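You operate a simulated robot arm through the tools that you are given. There is no shell and no other tool.

You are at the controls of a simulated robot arm. One attempt, no reset.

JOB
Free block 57 from the vice and clamp the silver air cylinder instead.
Fine: wind the vice fully open; the block goes on the bench top beside block 75. Set down upright: numbered steel block, silver air cylinder.
Where things are to end (x, y in the base frame): numbered steel block within 70 mm of [720, 370].

It is judged by the outcome, as a careful person would: the job done as asked, and still so three seconds after it is handed in. It fails if anything else is knocked over, pushed out of place, dropped, spilled or broken.

ROBOT AND FRAMES
A 7-joint arm with a four-finger gripper, fixed in place. Base frame: the origin is at the foot of the arm, x ahead of it, y to its left, z up. Readings come in mm, degrees, newtons and seconds.
Its first joint turns from -69.0 to 172.0 degrees. Payload 3.67 kg.
Tool frame: the origin (TCP) lies between the finger pads and is the grasp point; the fingertips stand 28 mm ahead of it; z points along the fingers, y is the line along which they close. The gripper opens to 112 mm. The gripper's body begins 73 mm behind the TCP.
Orientation is that of the tool frame in the base frame, as a unit quaternion [x, y, z, w]. With the fingers straight down and closing along the base's y, the tool's x points along the base's -x, its y along +y and its z along -z.

CONTROLS
- The arm moves only by the tool drive_tool. Its argument "plan" is a list of rows, each an object (a shift or turn left out is 0, a gripper value left out holds the last) with "delta_pos": the shift along the base's x, y, z in mm, a list of three; "delta_rot": the turn, a rotation vector about the base's x, y, z in rad, a list of three; "claw": the gripper command, from -1 (fully open) to 1 (shut), values between in proportion. In form: [{"delta_pos": [x, y, z], "delta_rot": [ax, ay, az], "claw": claw}, ...]. A call has 1 to 20 rows; each row shifts and turns the commanded pose from where the row before left it. Each row takes 0.2 s and may step no farther than 50 mm and 8.6 degrees from the row before; otherwise, or with a gripper value out of range, the whole call is refused. Where a pose cannot be reached the arm comes as near as it can. A force on the tool above 90 N (or 10 N above the force at the start of the call, whichever is more), or a blocked arm, ends the call early, and 0.2 s more pass. The fingers move at their own pace and stop on an object; they squeeze with about 27 N. The grip force told is the motor's: it shows also when the fingers shut on nothing. Time passes only in rows, and 0.2 s behind the last, so rows that do not move let the fingers close. It gives the time, the measured TCP pose, the force on the tool (base axes), the opening and the grip force at its end, in the units of the frame above (readings bear some noise), with the torque about the TCP (base axes, N m) and any sound that the robot's microphone picked up.
- Cameras (640 x 400 px; columns grow to the right, rows downward): "scene" is fixed at [218.8, -499.7, 1443.5]; the picture's right is [0.73, -0.68, 0.00], its down [-0.25, -0.27, -0.93] and it looks along [0.63, 0.68, -0.37] (base axes); focal length 370 px, centre (320, 200). "wrist" rides on the gripper at [60, -18, -104] in the tool frame; the picture's right is [0.29, 0.96, 0.00], its down [-0.80, 0.24, -0.55] and it looks along [-0.53, 0.16, 0.83] (tool axes); focal length 234 px, centre (320, 200). There is no depth. A picture from a camera that has moved, and an enlarged one, comes with that camera's place and axes in the base frame and with its lens.
- grab_frame(camera): a new picture of that camera. It takes no simulated time.
- lift_body(by): slides the trunk up (or, below 0, down) by that many mm; the arm rides with it, the base frame stays. It gives what a move gives, with no picture.
- enlarge(camera, box): a new picture of the part [left, top, right, bottom] of that camera's present view, enlarged. It takes no simulated time.
- hand_in(): hands the job in; it is judged then, once.

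Places have to be worked out from the pictures, the camera data and where the tool is seen. Open the gripper and draw the arm clear of the work before you hand the job in, unless the task says otherwise.

The tools are called after "Request:" by a JSON object that holds its "method" and its "body". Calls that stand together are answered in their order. drive_tool: Moves the arm, as the interface text tells. Its arguments: {"type":"object","properties":{"plan":{"type":"array","items":{"type":"object","properties":{"delta_pos":{"type":"array","items":{"type":"number"}},"delta_rot":{"type":"array","items":{"type":"number"}},"claw":{"type":"number"}}}}},"required":["plan"]} The other tools are called the same way: lift_body (by) slides the trunk up or down; grab_frame (camera) takes a picture; enlarge (camera, box) takes an enlarged picture of a part of a camera's view; hand_in () hands the job in.

At the start:

```text
time: 0.0
ee_pos: [537.6, -21.5, 1266.6]
tcp_rot: [0.0, 1.0, 0.0, 0.0]
force: [-0.2, -0.3, 0.1]
wrist_torque: [0.01, -0.02, -0.01]
finger_gap: 111.9
finger_force: 0.1
trunk travel left (down, up): [-650.0, 190.0]
```

scene: 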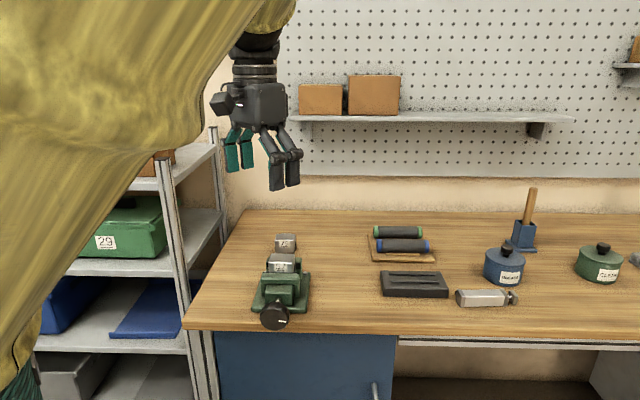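
wrist: 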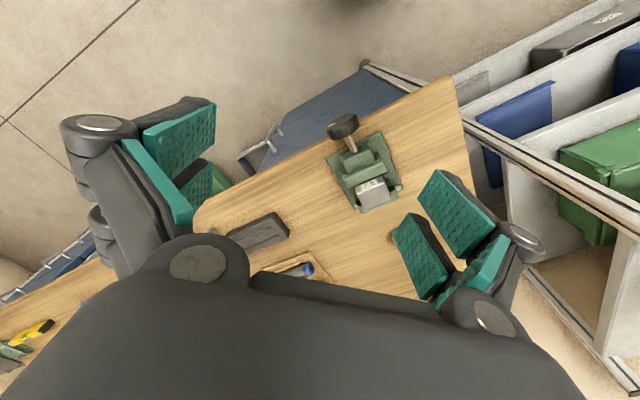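

I'll start by looking closely at the vice and the bench from the scene camera.

Request:
{"method": "enlarge", "body": {"camera": "scene", "box": [220, 215, 350, 335]}}

Request:
{"method": "enlarge", "body": {"camera": "scene", "box": [360, 180, 640, 340]}}

Request:
{"method": "enlarge", "body": {"camera": "wrist", "box": [300, 90, 440, 230]}}

```text
3.33 times, centred on (285, 275) of scene
camera zoom: at [218.8, -499.7, 1443.5], right [0.73, -0.68, 0.0], down [-0.25, -0.27, -0.93], along [0.63, 0.68, -0.37], focal length 1233 px, centre (437, -50)
```

zoom: 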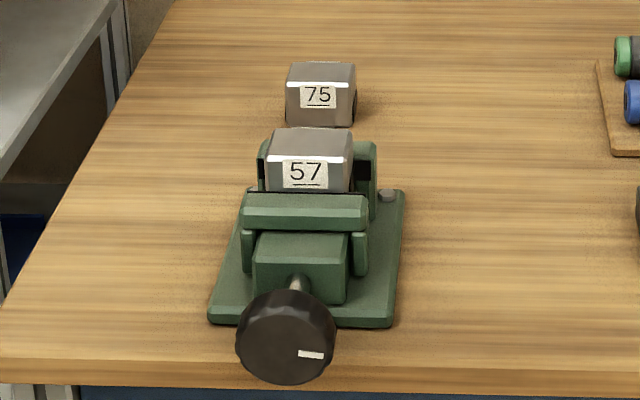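

```text
2.29 times, centred on (500, 260) of scene
camera zoom: at [218.8, -499.7, 1443.5], right [0.73, -0.68, 0.0], down [-0.25, -0.27, -0.93], along [0.63, 0.68, -0.37], focal length 846 px, centre (-91, 63)
```

zoom: 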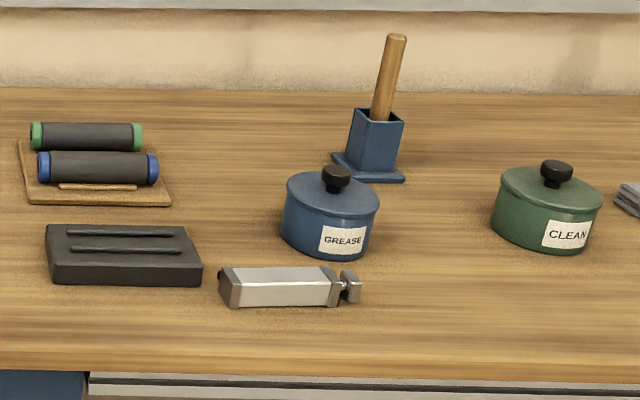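

```text
2.86 times, centred on (370, 160) of wrist
camera zoom: at [478.3, -40.5, 1370.5], right [-0.29, 0.96, 0.0], down [0.8, 0.24, 0.55], along [0.53, 0.16, -0.83], focal length 669 px, centre (177, 314)
```

zoom: 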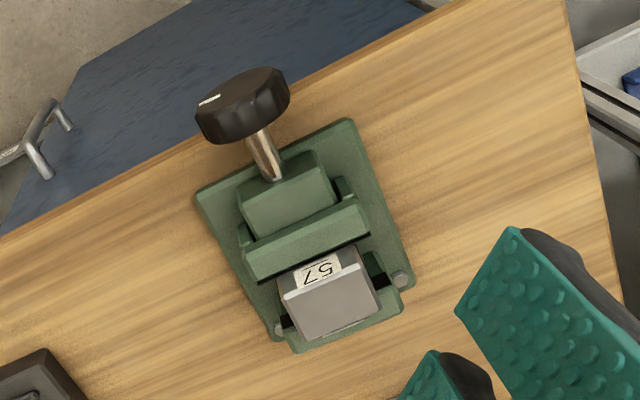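

The wrist camera shows the vice with its knob towards the robot (-x,-y side) and the block's top near (672, 123, 990); the bench looks to be around z 860–890. I move sideways at height for a better wrist view of the vice.

Request:
{"method": "drive_tool", "body": {"plan": [{"delta_pos": [-15, 30, 0], "claw": -1}, {"delta_pos": [-15, 30, 0]}, {"delta_pos": [-15, 30, 0]}, {"delta_pos": [-13, 32, 0]}, {"delta_pos": [0, 0, 0]}]}}

Request:
{"method": "grab_frame", "body": {"camera": "wrist"}}

Request:
{"method": "enlarge", "body": {"camera": "wrist", "box": [220, 80, 420, 280]}}

```text
time: 1.2
ee_pos: [478.3, 97.9, 1265.5]
tcp_rot: [-0.001, 1.0, 0.001, 0.0]
force: [0.1, 0.1, -0.3]
wrist_torque: [0.02, 0.01, 0.01]
finger_gap: 112.1
finger_force: 0.1
trunk travel left (down, up): [-650.0, 190.0]
```

```text
taken
camera wrist: at [419.9, 79.7, 1370.4], right [-0.29, 0.96, 0.0], down [0.8, 0.24, 0.55], along [0.53, 0.16, -0.83], focal length 234 px, centre (320, 200)
```

wrist: 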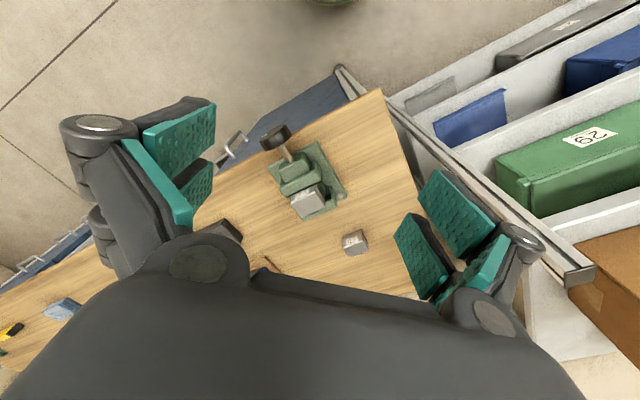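

```text
2.00 times, centred on (320, 180) of wrist
camera zoom: at [419.9, 79.7, 1370.4], right [-0.29, 0.96, 0.0], down [0.8, 0.24, 0.55], along [0.53, 0.16, -0.83], focal length 468 px, centre (320, 240)
```

zoom: 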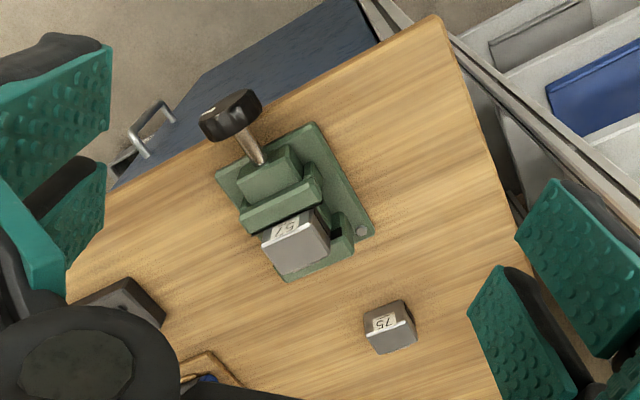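

Block 75 appears near (830, 315) and the bench top near z 876, with the vice's screw axis running about 45° in the base frame. Next I move over towards the silver cylinder to see it from above.

Request:
{"method": "drive_tool", "body": {"plan": [{"delta_pos": [32, -33, 0], "claw": -1}, {"delta_pos": [32, -33, 0]}, {"delta_pos": [32, -33, 0]}, {"delta_pos": [32, -33, 0]}, {"delta_pos": [32, -33, 0]}, {"delta_pos": [32, -33, 0]}, {"delta_pos": [32, -33, 0]}, {"delta_pos": [32, -33, 0]}, {"delta_pos": [32, -33, 0]}, {"delta_pos": [32, -33, 0]}, {"delta_pos": [0, 0, 0]}]}}

Request:
{"method": "grab_frame", "body": {"camera": "wrist"}}

Request:
{"method": "enlarge", "body": {"camera": "wrist", "box": [220, 80, 420, 280]}}

Request:
{"method": "grab_frame", "body": {"camera": "scene"}}

```text
time: 3.6
ee_pos: [800.2, -229.7, 1266.7]
tcp_rot: [0.0, 1.0, 0.001, 0.0]
force: [-0.7, 0.0, 0.2]
wrist_torque: [-0.02, -0.03, 0.0]
finger_gap: 111.8
finger_force: 0.1
trunk travel left (down, up): [-650.0, 190.0]
```

```text
taken
camera wrist: at [740.1, -248.3, 1371.5], right [-0.29, 0.96, 0.0], down [0.8, 0.24, 0.55], along [0.53, 0.16, -0.83], focal length 234 px, centre (320, 200)
```

wrist: 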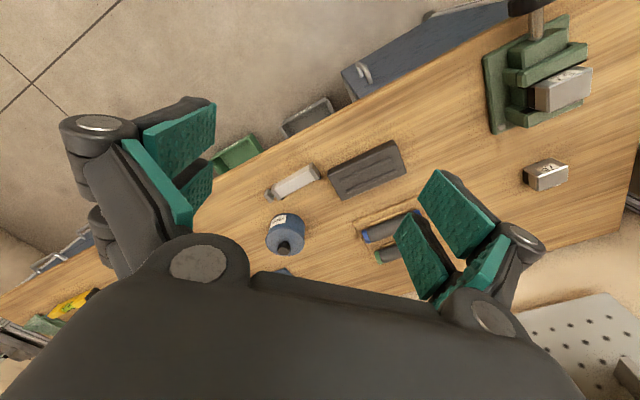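

```text
2.00 times, centred on (320, 180) of wrist
camera zoom: at [740.1, -248.3, 1371.5], right [-0.29, 0.96, 0.0], down [0.8, 0.24, 0.55], along [0.53, 0.16, -0.83], focal length 468 px, centre (320, 240)
```

zoom: 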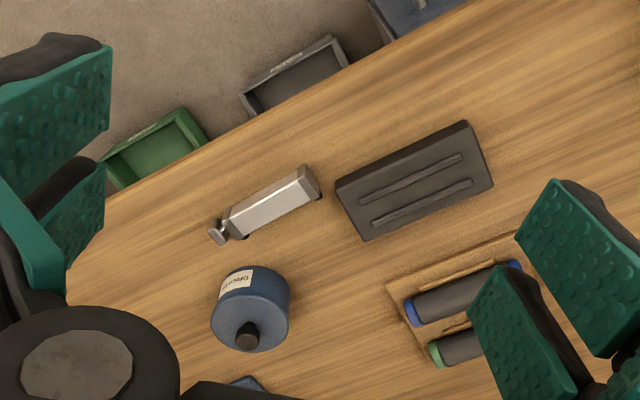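

```text
taken
```

scene: 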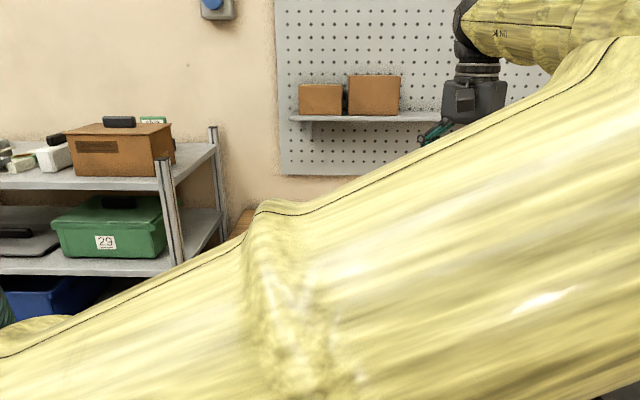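

The cylinder lies at about (1013, -229), its long axis parallel to the bench edge, at the very edge of reach. First the vice: I go back to in front of the knob at height, yawing the tool 45° on the way so the closing line lies across the vice axis.

Request:
{"method": "drive_tool", "body": {"plan": [{"delta_pos": [-30, 17, 0], "delta_rot": [0, 0, 0.0785]}, {"delta_pos": [-30, 17, 0], "delta_rot": [0, 0, 0.0785]}, {"delta_pos": [-30, 17, 0], "delta_rot": [0, 0, 0.0785]}, {"delta_pos": [-30, 17, 0], "delta_rot": [0, 0, 0.0785]}, {"delta_pos": [-30, 17, 0], "delta_rot": [0, 0, 0.0785]}, {"delta_pos": [-30, 17, 0], "delta_rot": [0, 0, 0.0785]}, {"delta_pos": [-30, 17, 0], "delta_rot": [0, 0, 0.0785]}, {"delta_pos": [-30, 17, 0], "delta_rot": [0, 0, 0.0785]}, {"delta_pos": [-30, 17, 0], "delta_rot": [0, 0, 0.0785]}, {"delta_pos": [-30, 17, 0], "delta_rot": [0, 0, 0.0785]}, {"delta_pos": [0, 0, 0]}]}}

Request:
{"method": "grab_frame", "body": {"camera": "wrist"}}

Request:
{"method": "enlarge", "body": {"camera": "wrist", "box": [220, 80, 420, 280]}}

Request:
{"method": "grab_frame", "body": {"camera": "scene"}}

```text
time: 6.0
ee_pos: [500.6, -60.0, 1265.3]
tcp_rot: [-0.382, 0.924, 0.001, 0.0]
force: [-0.5, -0.3, 0.3]
wrist_torque: [0.0, 0.01, 0.01]
finger_gap: 111.9
finger_force: 0.1
trunk travel left (down, up): [-650.0, 190.0]
```

```text
taken
camera wrist: at [470.6, -116.3, 1370.0], right [-0.88, 0.47, 0.0], down [0.39, 0.73, 0.55], along [0.26, 0.49, -0.83], focal length 234 px, centre (320, 200)
```

wrist: 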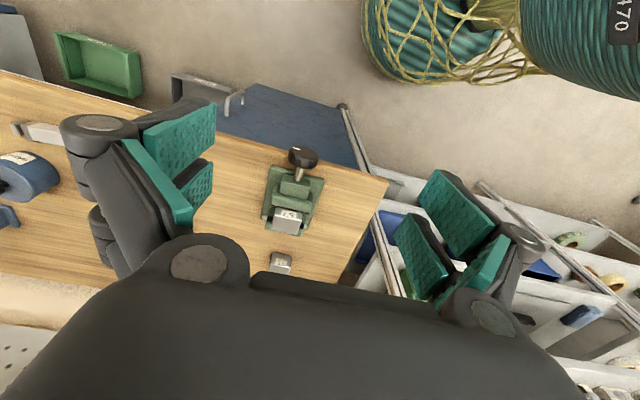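

```text
2.00 times, centred on (320, 180) of wrist
camera zoom: at [470.6, -116.3, 1370.0], right [-0.88, 0.47, 0.0], down [0.39, 0.73, 0.55], along [0.26, 0.49, -0.83], focal length 468 px, centre (320, 240)
```

zoom: 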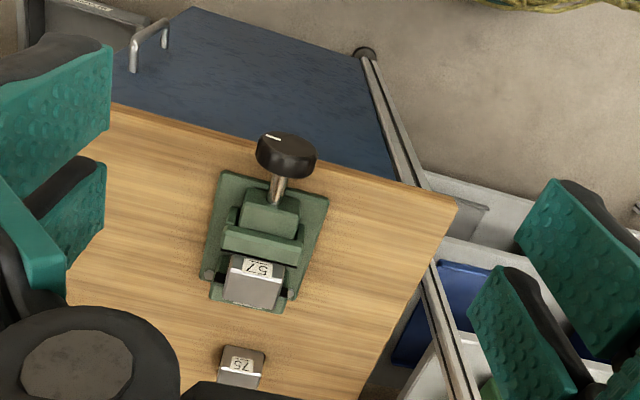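

```text
taken
```

scene: 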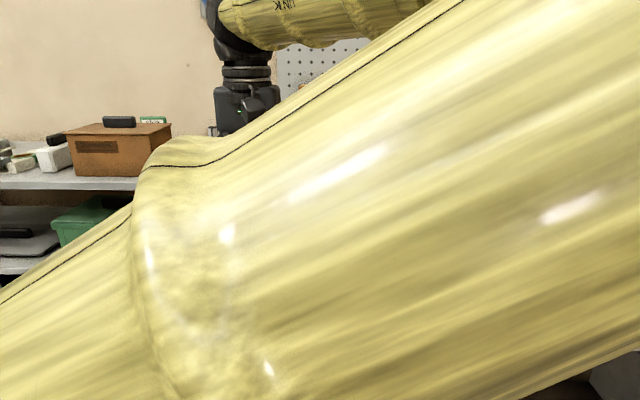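

From this view the vice plate spans about u 330–455 and its front is at v 500 in bench coordinates, with the screw axis at u≈391 and the knob centre near (592, 40, 920). I move forward a little at height and tip the tool towards horizontal, pointing along the screw axis.

Request:
{"method": "drive_tool", "body": {"plan": [{"delta_pos": [20, 20, 0], "delta_rot": [0.1, -0.1, 0]}, {"delta_pos": [20, 20, 0], "delta_rot": [0.1, -0.1, 0]}, {"delta_pos": [20, 20, 0], "delta_rot": [0.1, -0.1, 0]}, {"delta_pos": [10, 10, 0], "delta_rot": [0.1, -0.1, 0]}, {"delta_pos": [0, 0, 0], "delta_rot": [0.1, -0.1, 0]}, {"delta_pos": [0, 0, 0], "delta_rot": [0.1, -0.1, 0]}, {"delta_pos": [0, 0, 0]}]}}

Request:
{"method": "grab_frame", "body": {"camera": "wrist"}}

Request:
{"method": "grab_frame", "body": {"camera": "scene"}}

```text
time: 7.6
ee_pos: [569.9, 11.0, 1266.2]
tcp_rot: [-0.348, 0.842, 0.158, 0.381]
force: [0.3, -0.1, 0.2]
wrist_torque: [0.0, 0.0, 0.01]
finger_gap: 111.9
finger_force: 0.0
trunk travel left (down, up): [-650.0, 190.0]
```

```text
taken
camera wrist: at [500.0, -86.1, 1290.0], right [-0.81, 0.54, -0.22], down [-0.09, 0.25, 0.96], along [0.58, 0.8, -0.15], focal length 234 px, centre (320, 200)
```

wrist: 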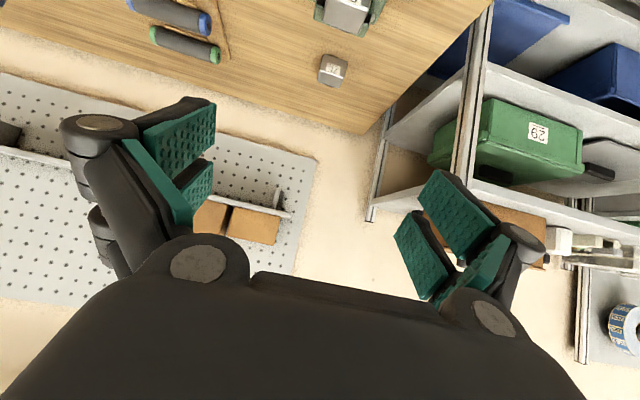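

```text
taken
```

scene: 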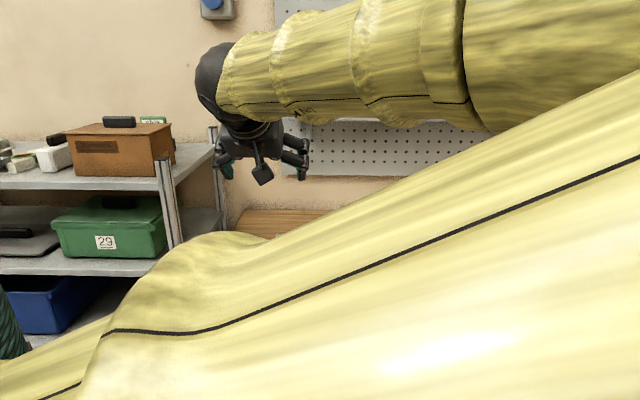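

The tool is tipped 49° and moving freely; I tip it the remaining 41° to horizontal along (0.707, 0.707, 0).

Request:
{"method": "drive_tool", "body": {"plan": [{"delta_rot": [0.0851, -0.0851, 0]}, {"delta_rot": [0.0851, -0.0851, 0]}, {"delta_rot": [0.0851, -0.0851, 0]}, {"delta_rot": [0.0851, -0.0851, 0]}, {"delta_rot": [0.0851, -0.0851, 0]}, {"delta_rot": [0.0851, -0.0851, 0]}, {"delta_pos": [0, 0, 0]}]}}

Request:
{"method": "grab_frame", "body": {"camera": "scene"}}

```text
time: 9.2
ee_pos: [592.2, 16.1, 1273.0]
tcp_rot: [-0.271, 0.652, 0.272, 0.654]
force: [0.6, -0.6, 0.6]
wrist_torque: [-0.02, -0.02, 0.0]
finger_gap: 111.9
finger_force: 0.1
out of reach, approached as far as the arm can: row 4, 5, 6
trunk travel left (down, up): [-650.0, 190.0]
```

```text
taken
```

scene: 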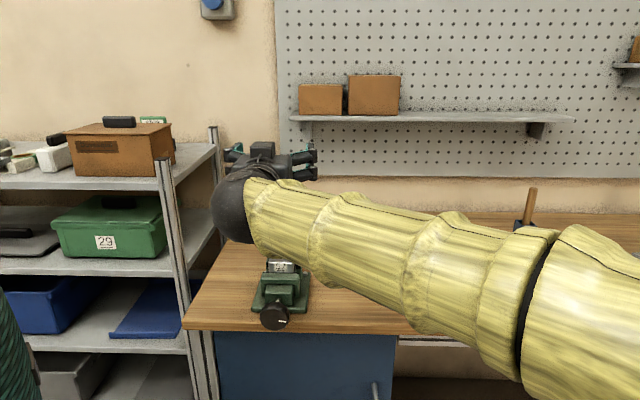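

The orientation is now right, but the position is at the arm's limit (reached (592, 16, 1273)). I test whether this pose is freer at a higher arm-relative height.

Request:
{"method": "drive_tool", "body": {"plan": [{"delta_pos": [0, 0, 40]}, {"delta_pos": [0, 0, 40]}, {"delta_pos": [0, 0, 40]}, {"delta_pos": [0, 0, 0]}]}}

Request:
{"method": "grab_frame", "body": {"camera": "scene"}}

```text
time: 10.2
ee_pos: [597.2, 12.3, 1391.5]
tcp_rot: [-0.269, 0.654, 0.271, 0.653]
force: [1.1, -0.2, -0.4]
wrist_torque: [0.02, 0.01, 0.07]
finger_gap: 112.2
finger_force: 0.1
trunk travel left (down, up): [-650.0, 190.0]
```

```text
taken
```

scene: 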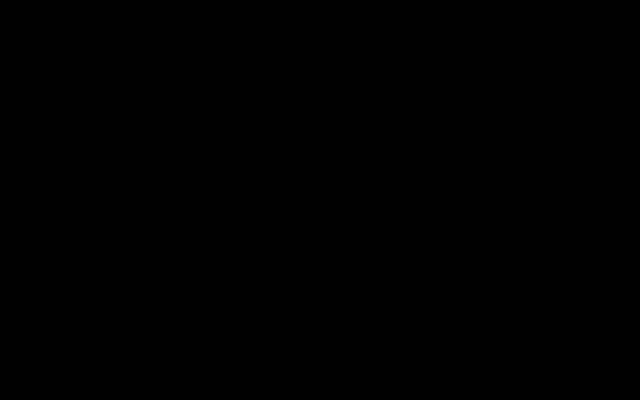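

No out-of-reach flag here. I test sliding sideways onto the screw axis line (u 391) and backing off along it at this relative height.

Request:
{"method": "drive_tool", "body": {"plan": [{"delta_pos": [-10, 6, 0]}, {"delta_pos": [-12, 5, 0]}, {"delta_pos": [-15, -15, 0]}, {"delta_pos": [-15, -15, 0]}, {"delta_pos": [0, 0, 0]}]}}

```text
time: 11.4
ee_pos: [550.0, -2.3, 1396.5]
tcp_rot: [-0.27, 0.654, 0.271, 0.653]
force: [1.1, 0.2, -0.5]
wrist_torque: [0.0, 0.02, 0.06]
finger_gap: 112.3
finger_force: 0.0
out of reach, approached as far as the arm can: row 4
trunk travel left (down, up): [-650.0, 190.0]
```

Better at this height: the limit is now at v≈387. I go another 60 mm up and test backing off further.

Request:
{"method": "drive_tool", "body": {"plan": [{"delta_pos": [0, 0, 30]}, {"delta_pos": [0, 0, 30]}, {"delta_pos": [-15, -15, 0]}, {"delta_pos": [-15, -15, 0]}, {"delta_pos": [0, 0, 0]}]}}

Request:
{"method": "grab_frame", "body": {"camera": "scene"}}

```text
time: 12.6
ee_pos: [519.8, -30.5, 1458.4]
tcp_rot: [-0.27, 0.653, 0.27, 0.653]
force: [1.2, 0.2, 0.5]
wrist_torque: [-0.01, 0.0, -0.02]
finger_gap: 112.2
finger_force: 0.1
trunk travel left (down, up): [-650.0, 190.0]
```

```text
taken
```

scene: 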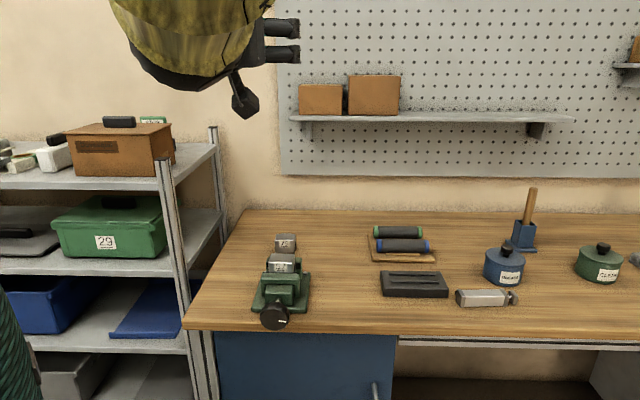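

Now the pose is fully reached with the tool on the screw axis line at (520, -30, 1458), and the scene view is clear. Before lowering, I test how far the tool can roll anticlockwise (opening direction) about the axis here in free air.

Request:
{"method": "drive_tool", "body": {"plan": [{"delta_rot": [-0.105, -0.105, 0]}, {"delta_rot": [-0.105, -0.105, 0]}, {"delta_rot": [-0.105, -0.105, 0]}, {"delta_rot": [-0.105, -0.105, 0]}, {"delta_rot": [-0.105, -0.105, 0]}, {"delta_rot": [-0.105, -0.105, 0]}, {"delta_rot": [-0.105, -0.105, 0]}, {"delta_rot": [-0.105, -0.105, 0]}, {"delta_rot": [-0.105, -0.105, 0]}, {"delta_rot": [-0.105, -0.105, 0]}, {"delta_rot": [-0.105, -0.105, 0]}, {"delta_rot": [-0.105, -0.105, 0]}, {"delta_rot": [-0.105, -0.105, 0]}, {"delta_rot": [-0.105, -0.105, 0]}, {"delta_pos": [0, 0, 0]}]}}

Request:
{"method": "grab_frame", "body": {"camera": "scene"}}

```text
time: 15.8
ee_pos: [526.8, -25.5, 1449.9]
tcp_rot: [0.698, -0.098, 0.427, -0.566]
force: [0.1, -0.5, 0.1]
wrist_torque: [-0.01, 0.04, 0.02]
finger_gap: 111.7
finger_force: 0.0
out of reach, approached as far as the arm can: row 14
trunk travel left (down, up): [-650.0, 190.0]
```

```text
taken
```

scene: 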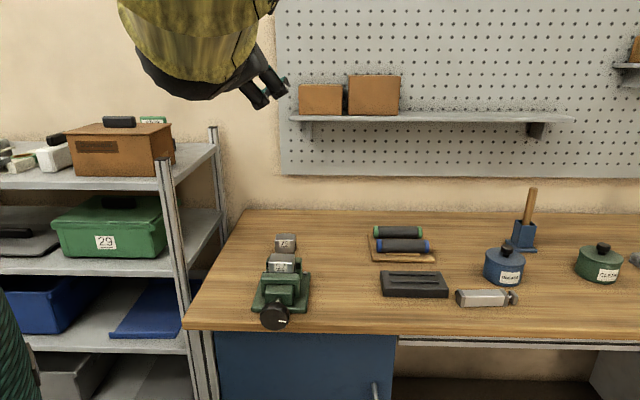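

It rolls about 115° that way before a limit. I roll back the other way to find the other end of the range.

Request:
{"method": "drive_tool", "body": {"plan": [{"delta_rot": [0.105, 0.105, 0]}, {"delta_rot": [0.105, 0.105, 0]}, {"delta_rot": [0.105, 0.105, 0]}, {"delta_rot": [0.105, 0.105, 0]}, {"delta_rot": [0.105, 0.105, 0]}, {"delta_rot": [0.105, 0.105, 0]}, {"delta_rot": [0.105, 0.105, 0]}, {"delta_rot": [0.105, 0.105, 0]}, {"delta_rot": [0.105, 0.105, 0]}, {"delta_rot": [0.105, 0.105, 0]}, {"delta_rot": [0.105, 0.105, 0]}, {"delta_rot": [0.105, 0.105, 0]}, {"delta_rot": [0.105, 0.105, 0]}, {"delta_rot": [0.105, 0.105, 0]}, {"delta_rot": [0.105, 0.105, 0]}, {"delta_rot": [0.105, 0.105, 0]}, {"delta_rot": [0.105, 0.105, 0]}, {"delta_rot": [0.105, 0.105, 0]}, {"delta_rot": [0.105, 0.105, 0]}, {"delta_pos": [0, 0, 0]}]}}

Request:
{"method": "grab_frame", "body": {"camera": "scene"}}

```text
time: 20.0
ee_pos: [526.7, -24.9, 1450.7]
tcp_rot: [-0.015, 0.706, 0.492, 0.509]
force: [-0.9, 0.0, -1.3]
wrist_torque: [-0.05, -0.03, 0.05]
finger_gap: 112.0
finger_force: 0.0
trunk travel left (down, up): [-650.0, 190.0]
```

```text
taken
```

scene: 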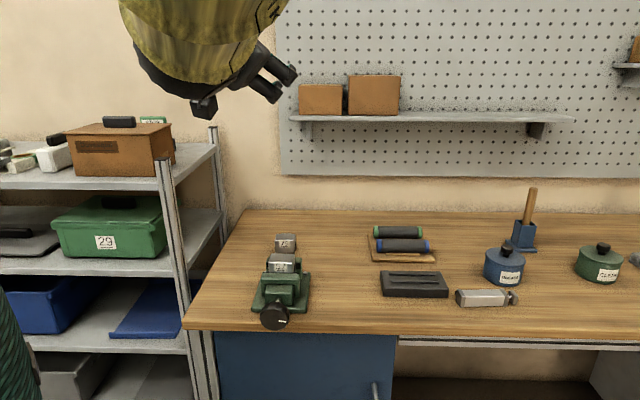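

Rolled back past the starting roll by about 45° without limits. I continue to find this end.

Request:
{"method": "drive_tool", "body": {"plan": [{"delta_rot": [0.105, 0.105, 0]}, {"delta_rot": [0.105, 0.105, 0]}, {"delta_rot": [0.105, 0.105, 0]}, {"delta_rot": [0.105, 0.105, 0]}, {"delta_rot": [0.105, 0.105, 0]}, {"delta_rot": [0.105, 0.105, 0]}, {"delta_rot": [0.105, 0.105, 0]}, {"delta_rot": [0.105, 0.105, 0]}, {"delta_rot": [0.105, 0.105, 0]}, {"delta_rot": [0.105, 0.105, 0]}, {"delta_rot": [0.105, 0.105, 0]}, {"delta_pos": [0, 0, 0]}]}}

Request:
{"method": "grab_frame", "body": {"camera": "scene"}}

```text
time: 22.6
ee_pos: [526.5, -25.0, 1450.4]
tcp_rot: [0.506, 0.494, 0.707, -0.007]
force: [-0.3, -0.5, 0.7]
wrist_torque: [-0.01, -0.02, 0.01]
finger_gap: 112.0
finger_force: 0.0
trunk travel left (down, up): [-650.0, 190.0]
```

```text
taken
```

scene: 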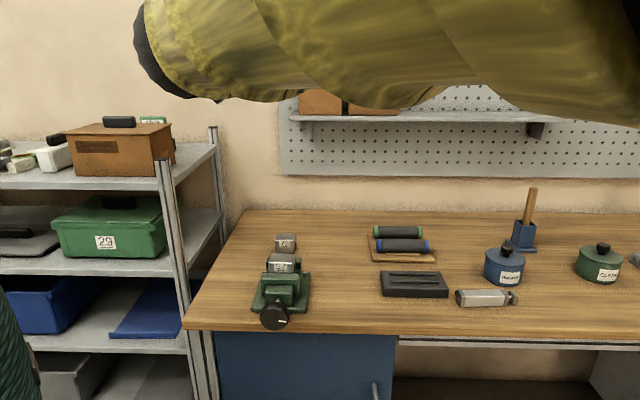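

The roll range is at least 254° here. I now lower the trunk so that the tool, still about 75 mm short of the knob, comes to about knob height.

Request:
{"method": "lift_body", "body": {"by": -300}}

Request:
{"method": "grab_frame", "body": {"camera": "scene"}}

Request:
{"method": "grab_frame", "body": {"camera": "wrist"}}

```text
time: 25.6
ee_pos: [527.3, -24.1, 1150.0]
tcp_rot: [0.505, 0.494, 0.708, -0.007]
force: [-0.5, 0.5, 0.7]
wrist_torque: [0.01, 0.02, 0.01]
finger_gap: 112.1
finger_force: 0.0
trunk travel left (down, up): [-350.0, 490.0]
```

```text
taken
```

scene: 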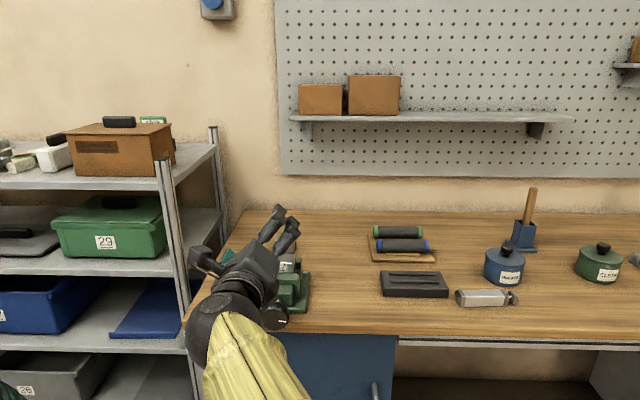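

```text
taken
camera wrist: at [415.5, -60.3, 1181.4], right [0.35, -0.35, 0.87], down [0.12, -0.9, -0.41], along [0.93, 0.25, -0.27], focal length 234 px, centre (320, 200)
```

wrist: 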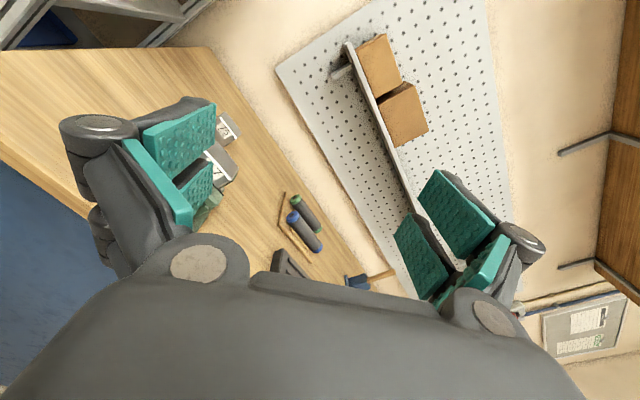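

All clear; the tool is diagonal (closing line at 45°) and the knob is still ahead. I lower another 225 mm to knob height.

Request:
{"method": "lift_body", "body": {"by": -228}}

Request:
{"method": "grab_frame", "body": {"camera": "scene"}}

Request:
{"method": "grab_frame", "body": {"camera": "wrist"}}

Request:
{"method": "enlarge", "body": {"camera": "scene", "box": [200, 230, 360, 390]}}

```text
time: 28.0
ee_pos: [527.0, -25.3, 922.5]
tcp_rot: [0.505, 0.494, 0.707, -0.008]
force: [-0.8, 0.3, 0.6]
wrist_torque: [0.03, -0.02, 0.03]
finger_gap: 112.1
finger_force: 0.0
trunk travel left (down, up): [-122.0, 718.0]
```

```text
taken
```

scene: 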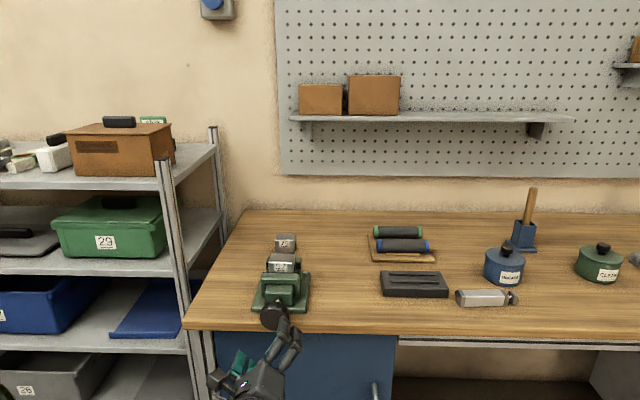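

```text
taken
camera wrist: at [415.5, -60.2, 953.4], right [0.35, -0.35, 0.87], down [0.12, -0.9, -0.41], along [0.93, 0.25, -0.27], focal length 234 px, centre (320, 200)
```

wrist: 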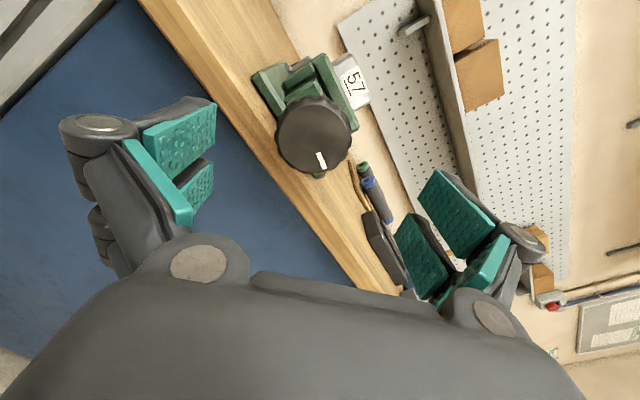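

```text
2.50 times, centred on (280, 310) of scene
camera zoom: at [218.8, -499.7, 1443.5], right [0.73, -0.68, 0.0], down [-0.25, -0.27, -0.93], along [0.63, 0.68, -0.37], focal length 925 px, centre (420, -75)
```

zoom: 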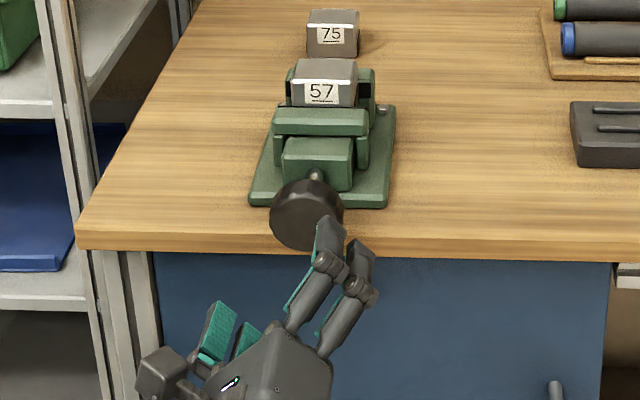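

The knob is right ahead of the tool. I enlarge the wrist view to pin the knob's face centre and rim precisely.

Request:
{"method": "enlarge", "body": {"camera": "wrist", "box": [240, 40, 400, 200]}}

```text
2.50 times, centred on (320, 120) of wrist
camera zoom: at [415.5, -60.2, 953.4], right [0.35, -0.35, 0.87], down [0.12, -0.9, -0.41], along [0.93, 0.25, -0.27], focal length 585 px, centre (320, 400)
```

zoom: 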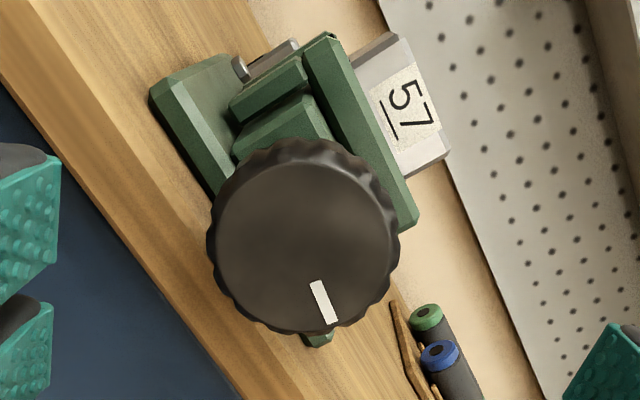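

The knob's front face sits at about v 431, axis u≈388, z≈919.5, diameter about 62 mm with the white mark pointing right. I slide straight in along the axis so the fingertips end at v≈455 around the knob, still short of the bench edge.

Request:
{"method": "drive_tool", "body": {"plan": [{"delta_pos": [12.4, 13.2, -0.75], "claw": -1}, {"delta_pos": [12.4, 13.2, -0.75]}, {"delta_pos": [12.4, 13.2, -0.75]}, {"delta_pos": [12.4, 13.2, -0.75]}, {"delta_pos": [0, 0, 0]}]}}

Request:
{"method": "grab_frame", "body": {"camera": "wrist"}}

Request:
{"method": "enlarge", "body": {"camera": "scene", "box": [200, 230, 360, 390]}}

```text
time: 29.2
ee_pos: [576.4, 28.0, 919.4]
tcp_rot: [0.505, 0.495, 0.707, -0.008]
force: [-0.4, 0.1, 0.7]
wrist_torque: [0.01, 0.01, 0.0]
finger_gap: 112.3
finger_force: 0.0
trunk travel left (down, up): [-122.0, 718.0]
```

```text
taken
camera wrist: at [465.5, -7.5, 950.3], right [0.35, -0.35, 0.87], down [0.12, -0.9, -0.41], along [0.93, 0.25, -0.27], focal length 234 px, centre (320, 200)
```

wrist: 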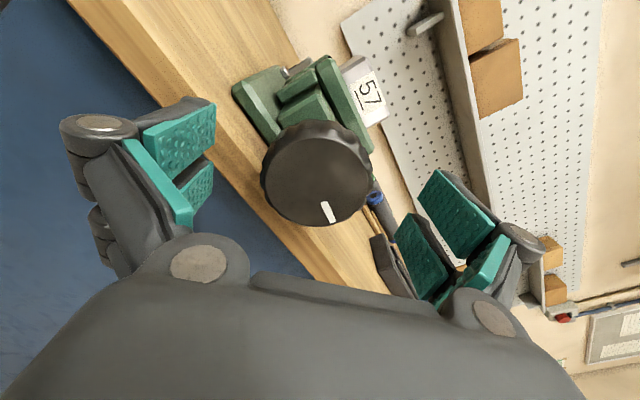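

```text
2.50 times, centred on (280, 310) of scene
camera zoom: at [218.8, -499.7, 1443.5], right [0.73, -0.68, 0.0], down [-0.25, -0.27, -0.93], along [0.63, 0.68, -0.37], focal length 925 px, centre (420, -75)
```

zoom: 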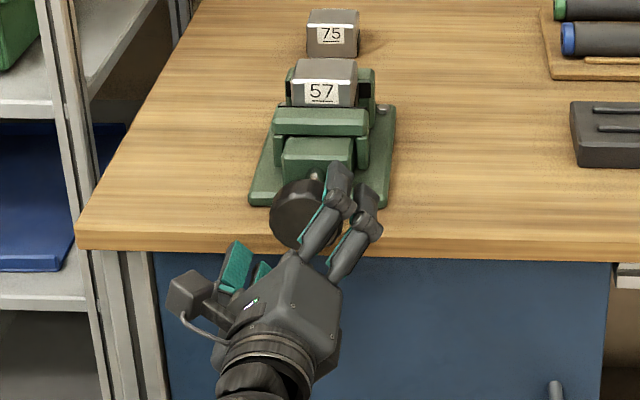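

The fingers now flank the knob. I enlarge the wrist view to check depth and centring before closing.

Request:
{"method": "enlarge", "body": {"camera": "wrist", "box": [240, 90, 400, 250]}}

Request:
{"method": "enlarge", "body": {"camera": "scene", "box": [240, 280, 310, 350]}}

```text
2.50 times, centred on (320, 170) of wrist
camera zoom: at [465.5, -7.5, 950.3], right [0.35, -0.35, 0.87], down [0.12, -0.9, -0.41], along [0.93, 0.25, -0.27], focal length 585 px, centre (320, 275)
```

zoom: 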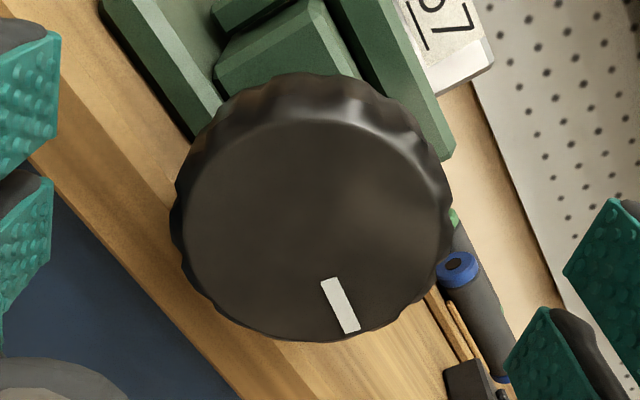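

```text
5.71 times, centred on (275, 315) of scene
camera zoom: at [218.8, -499.7, 1443.5], right [0.73, -0.68, 0.0], down [-0.25, -0.27, -0.93], along [0.63, 0.68, -0.37], focal length 2114 px, centre (577, -457)
```

zoom: 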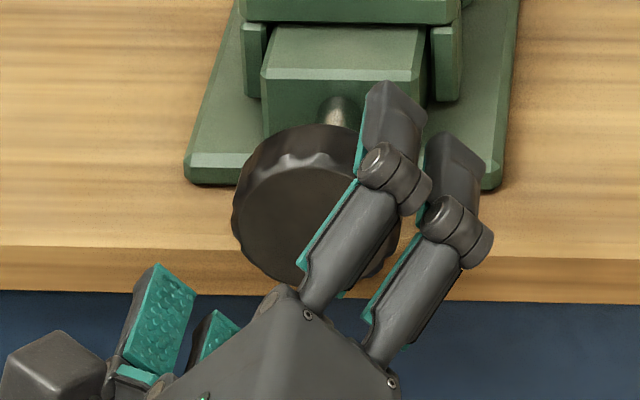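

The knob's face centre triangulates to u 388.1, v 435, z 919.2 — within a millimetre of the tool axis, with the pads overlapping it by about 20 mm. I close the fingers on it.

Request:
{"method": "drive_tool", "body": {"plan": [{"claw": 1}, {"claw": 1}, {"claw": 1}]}}

Request:
{"method": "enlarge", "body": {"camera": "scene", "box": [220, 220, 340, 350]}}

```text
time: 30.0
ee_pos: [576.2, 28.2, 918.5]
tcp_rot: [0.505, 0.495, 0.707, -0.007]
force: [-4.9, 0.2, -5.5]
wrist_torque: [0.0, 0.03, 0.46]
finger_gap: 61.8
finger_force: 45.0
trunk travel left (down, up): [-122.0, 718.0]
```

```text
3.08 times, centred on (280, 285) of scene
camera zoom: at [218.8, -499.7, 1443.5], right [0.73, -0.68, 0.0], down [-0.25, -0.27, -0.93], along [0.63, 0.68, -0.37], focal length 1138 px, centre (443, -62)
```

zoom: 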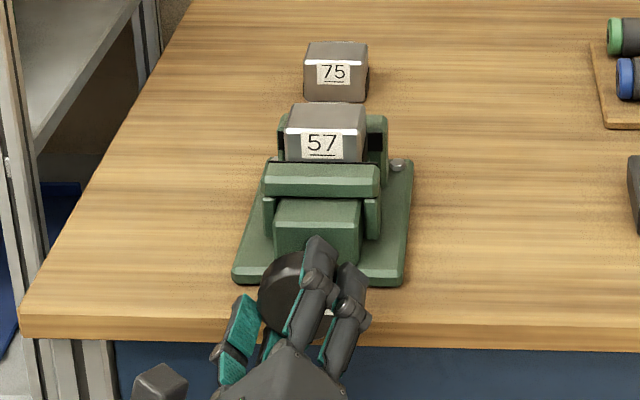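

Firm grip on the knob (61.8 mm). I try a small anticlockwise turn first and read the torque.

Request:
{"method": "drive_tool", "body": {"plan": [{"delta_rot": [-0.06, -0.06, 0], "claw": 1}, {"delta_rot": [-0.06, -0.06, 0]}, {"delta_rot": [-0.06, -0.06, 0]}, {"delta_pos": [0, 0, 0]}]}}

Request:
{"method": "enlarge", "body": {"camera": "scene", "box": [220, 220, 340, 350]}}

Request:
{"method": "enlarge", "body": {"camera": "wrist", "box": [240, 90, 400, 250]}}

```text
time: 31.0
ee_pos: [575.0, 29.4, 918.2]
tcp_rot: [0.438, 0.555, 0.702, 0.083]
force: [-15.0, 2.0, -16.3]
wrist_torque: [-0.43, 0.55, -0.69]
finger_gap: 62.2
finger_force: 44.6
trunk travel left (down, up): [-122.0, 718.0]
```

```text
3.08 times, centred on (280, 285) of scene
camera zoom: at [218.8, -499.7, 1443.5], right [0.73, -0.68, 0.0], down [-0.25, -0.27, -0.93], along [0.63, 0.68, -0.37], focal length 1138 px, centre (443, -62)
```

zoom: 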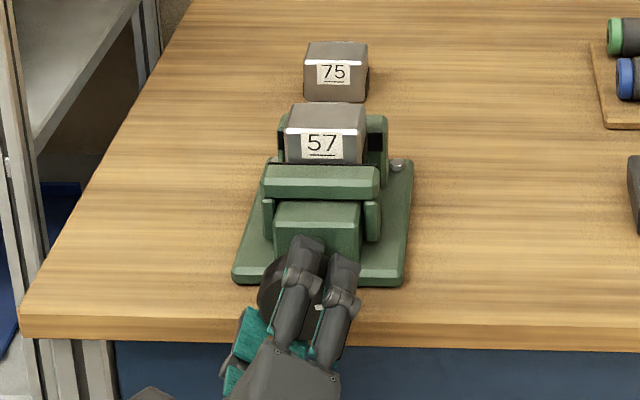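

```text
2.50 times, centred on (320, 170) of wrist
camera zoom: at [460.3, -2.8, 934.5], right [0.18, -0.18, 0.97], down [0.18, -0.96, -0.21], along [0.97, 0.21, -0.14], focal length 585 px, centre (320, 275)
```

zoom: 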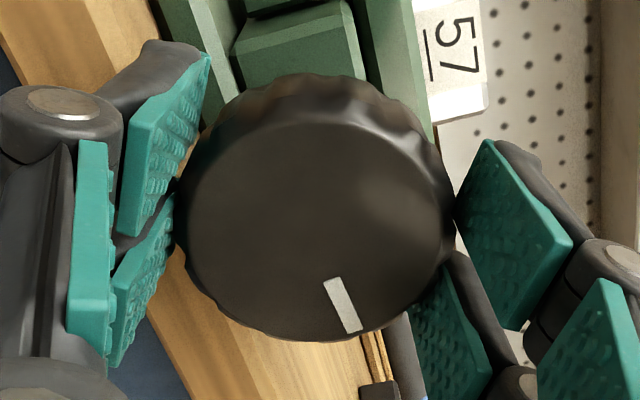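

The knob turned with the gripper at low torque and the near jaw edged away from the block, so anticlockwise opens. I correct the small centring offset (about -2 mm in u, -1 mm in z) and turn about 50° more.

Request:
{"method": "drive_tool", "body": {"plan": [{"delta_pos": [-1.0, 1.0, -1.0], "delta_rot": [-0.105, -0.105, 0], "claw": 1}, {"delta_pos": [-0.5, 0.0, 0], "delta_rot": [-0.105, -0.105, 0]}, {"delta_rot": [-0.105, -0.105, 0]}, {"delta_rot": [-0.105, -0.105, 0]}, {"delta_rot": [-0.105, -0.105, 0]}, {"delta_rot": [-0.105, -0.105, 0]}, {"delta_pos": [0, 0, 0]}]}}

Request:
{"method": "enlarge", "body": {"camera": "scene", "box": [220, 220, 340, 350]}}

Request:
{"method": "grab_frame", "body": {"camera": "wrist"}}

```text
time: 32.6
ee_pos: [576.6, 28.7, 915.1]
tcp_rot: [0.157, 0.691, 0.598, 0.376]
force: [-12.4, -9.3, -41.8]
wrist_torque: [-0.96, 1.25, 0.36]
finger_gap: 62.5
finger_force: 45.3
trunk travel left (down, up): [-122.0, 718.0]
```

```text
3.08 times, centred on (280, 285) of scene
camera zoom: at [218.8, -499.7, 1443.5], right [0.73, -0.68, 0.0], down [-0.25, -0.27, -0.93], along [0.63, 0.68, -0.37], focal length 1138 px, centre (443, -62)
```

zoom: 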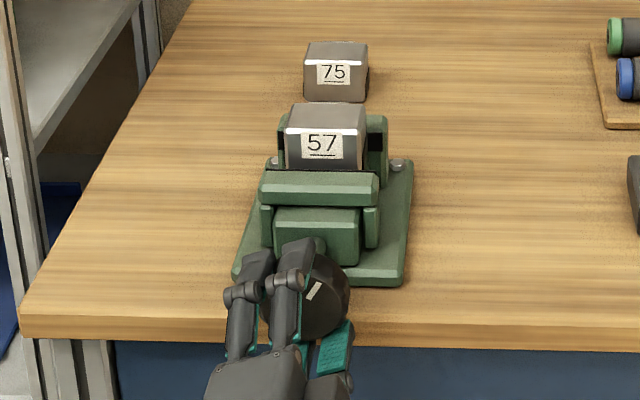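

```text
taken
camera wrist: at [467.3, -9.8, 879.0], right [-0.42, 0.42, 0.81], down [0.09, -0.87, 0.49], along [0.91, 0.27, 0.32], focal length 234 px, centre (320, 200)
```

wrist: 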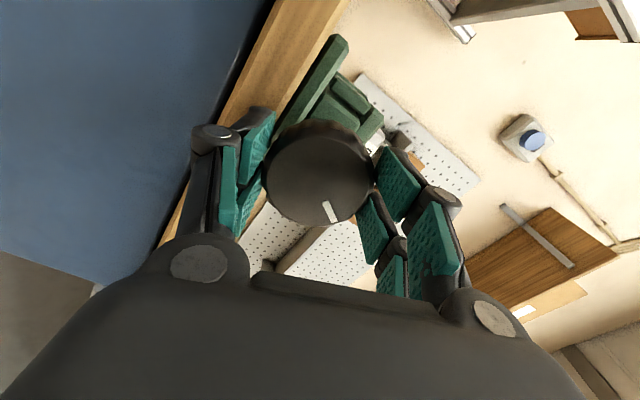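

The jaw is opening quickly (about 12 mm for 65°), the knob spins in place, and the tool is being pressed down by 40 N, meaning the screw axis is nearer z 915. I lower the command by 3 mm to relieve that and keep turning.

Request:
{"method": "drive_tool", "body": {"plan": [{"delta_pos": [0, 0, -1.5], "claw": 1}, {"delta_pos": [0, 0, -1.5], "delta_rot": [-0.05, -0.05, 0]}, {"delta_rot": [-0.105, -0.105, 0]}, {"delta_rot": [-0.105, -0.105, 0]}, {"delta_pos": [0, 0, 0]}]}}

Request:
{"method": "enlarge", "body": {"camera": "scene", "box": [220, 220, 340, 350]}}

```text
time: 33.8
ee_pos: [576.6, 27.7, 914.4]
tcp_rot: [0.028, 0.706, 0.519, 0.481]
force: [-1.6, -9.7, -31.7]
wrist_torque: [-0.25, 0.35, -0.49]
finger_gap: 62.2
finger_force: 45.7
trunk travel left (down, up): [-122.0, 718.0]
```

```text
3.08 times, centred on (280, 285) of scene
camera zoom: at [218.8, -499.7, 1443.5], right [0.73, -0.68, 0.0], down [-0.25, -0.27, -0.93], along [0.63, 0.68, -0.37], focal length 1138 px, centre (443, -62)
```

zoom: 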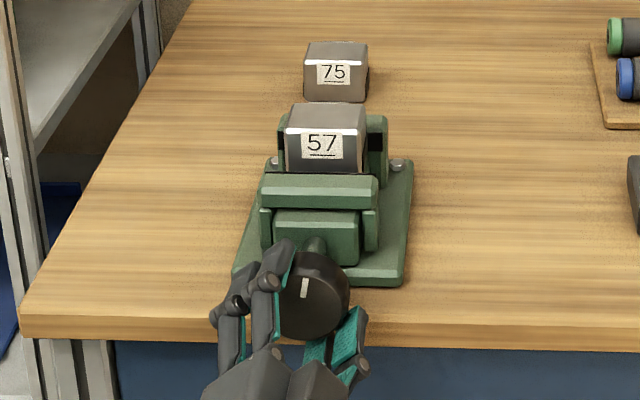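

The jaw opens steadily; force is down to about 32 N but still downward, so I lower the command another 2 mm and continue turning.

Request:
{"method": "drive_tool", "body": {"plan": [{"delta_pos": [0, 0, -2], "claw": 1}, {"delta_rot": [-0.105, -0.105, 0]}, {"delta_rot": [-0.105, -0.105, 0]}, {"delta_rot": [-0.105, -0.105, 0]}, {"delta_pos": [0, 0, 0]}]}}

Request:
{"method": "enlarge", "body": {"camera": "scene", "box": [220, 220, 340, 350]}}

```text
time: 35.0
ee_pos: [577.7, 27.0, 914.1]
tcp_rot: [-0.127, 0.694, 0.401, 0.585]
force: [33.0, -14.0, 9.2]
wrist_torque: [0.76, 0.47, -0.46]
finger_gap: 61.9
finger_force: 45.2
trunk travel left (down, up): [-122.0, 718.0]
```

```text
3.08 times, centred on (280, 285) of scene
camera zoom: at [218.8, -499.7, 1443.5], right [0.73, -0.68, 0.0], down [-0.25, -0.27, -0.93], along [0.63, 0.68, -0.37], focal length 1138 px, centre (443, -62)
```

zoom: 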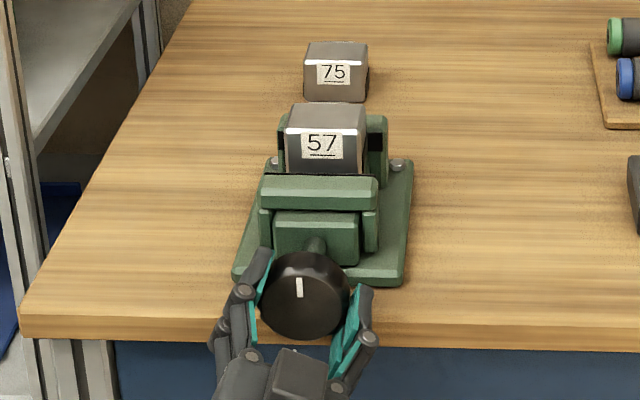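

The jaw moved very little this time and sideways force rose, so it may be at its stop or slipping. I check the mark relative to the fingers in the wrist view.

Request:
{"method": "grab_frame", "body": {"camera": "wrist"}}

Request:
{"method": "enlarge", "body": {"camera": "scene", "box": [250, 240, 320, 320]}}

```text
taken
camera wrist: at [499.4, -41.0, 852.8], right [-0.7, 0.7, 0.13], down [-0.32, -0.47, 0.82], along [0.64, 0.54, 0.55], focal length 234 px, centre (320, 200)
```

wrist: 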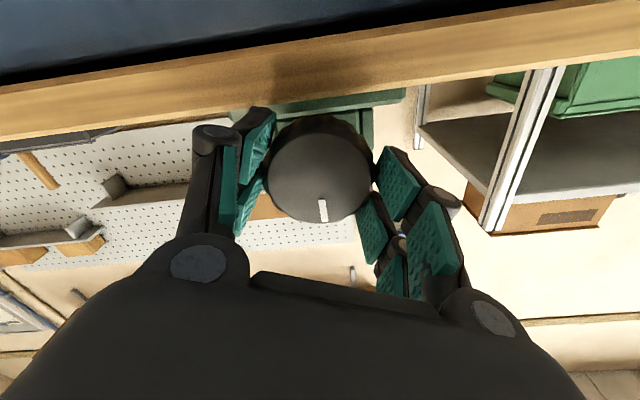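

```text
5.00 times, centred on (285, 280) of scene
camera zoom: at [218.8, -499.7, 1443.5], right [0.73, -0.68, 0.0], down [-0.25, -0.27, -0.93], along [0.63, 0.68, -0.37], focal length 1850 px, centre (495, -200)
```

zoom: 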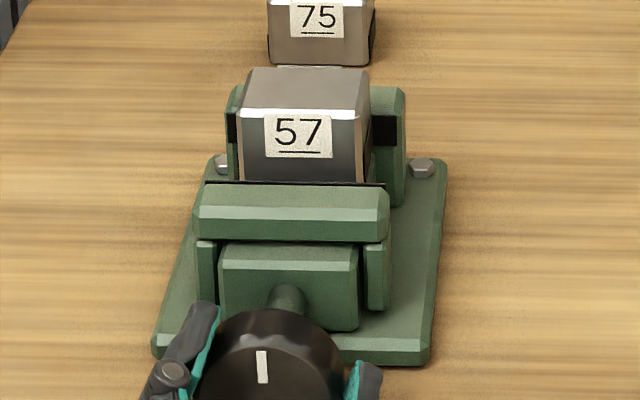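

The mark has slipped about 13° relative to the fingers and the torque about the axis jumped to 0.9 N m, which points to the open stop. I turn a little further to confirm.

Request:
{"method": "drive_tool", "body": {"plan": [{"delta_rot": [-0.07, -0.07, 0], "claw": 1}, {"delta_rot": [-0.07, -0.07, 0]}, {"delta_pos": [0, 0, 0]}]}}

Request:
{"method": "enlarge", "body": {"camera": "scene", "box": [250, 240, 320, 320]}}

Request:
{"method": "grab_frame", "body": {"camera": "wrist"}}

```text
time: 35.8
ee_pos: [576.5, 26.0, 909.3]
tcp_rot: [-0.196, 0.681, 0.341, 0.618]
force: [24.3, -18.3, -15.0]
wrist_torque: [0.79, 0.44, -0.98]
finger_gap: 62.3
finger_force: 44.7
trunk travel left (down, up): [-122.0, 718.0]
```

```text
5.00 times, centred on (285, 280) of scene
camera zoom: at [218.8, -499.7, 1443.5], right [0.73, -0.68, 0.0], down [-0.25, -0.27, -0.93], along [0.63, 0.68, -0.37], focal length 1850 px, centre (495, -200)
```

zoom: 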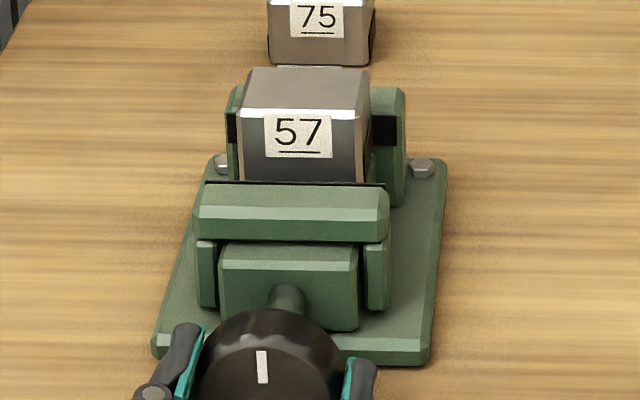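

```text
taken
camera wrist: at [506.9, -49.8, 848.0], right [-0.71, 0.71, -0.07], down [-0.43, -0.35, 0.83], along [0.56, 0.62, 0.55], focal length 234 px, centre (320, 200)
```

wrist: 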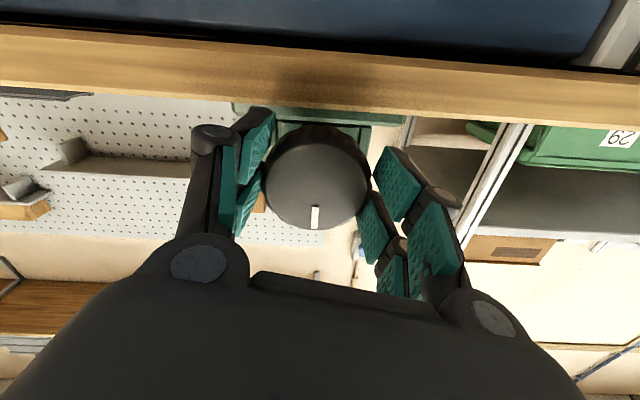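

Jaw and knob no longer move — the vice is fully open, mark at 12 o'clock, and block 57 is still standing between the jaws. I release the knob and back straight off.

Request:
{"method": "drive_tool", "body": {"plan": [{"delta_pos": [0, 0, 4], "claw": -1}, {"claw": -1}, {"claw": -1}, {"delta_pos": [-14, -14, 1]}, {"delta_pos": [-14, -14, 1]}, {"delta_pos": [-14, -14, 1]}, {"delta_pos": [-14, -14, 1]}, {"delta_pos": [0, 0, 0]}]}}

Request:
{"method": "grab_frame", "body": {"camera": "scene"}}

Request:
{"method": "enlarge", "body": {"camera": "scene", "box": [250, 220, 320, 340]}}

```text
time: 37.6
ee_pos: [518.5, -27.0, 920.8]
tcp_rot: [-0.197, 0.679, 0.341, 0.62]
force: [0.0, -0.2, -0.8]
wrist_torque: [-0.03, -0.03, 0.01]
finger_gap: 111.7
finger_force: 0.1
trunk travel left (down, up): [-122.0, 718.0]
```

```text
taken
```

scene: 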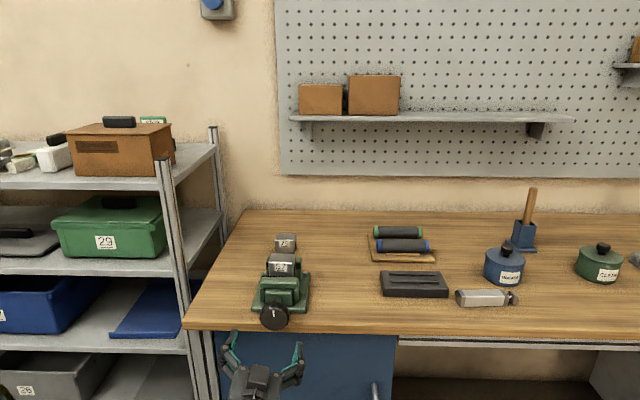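

```text
3.33 times, centred on (285, 280) of scene
camera zoom: at [218.8, -499.7, 1443.5], right [0.73, -0.68, 0.0], down [-0.25, -0.27, -0.93], along [0.63, 0.68, -0.37], focal length 1233 px, centre (437, -67)
```

zoom: 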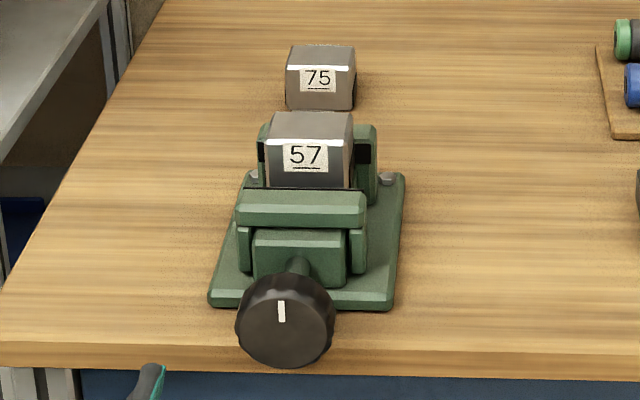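

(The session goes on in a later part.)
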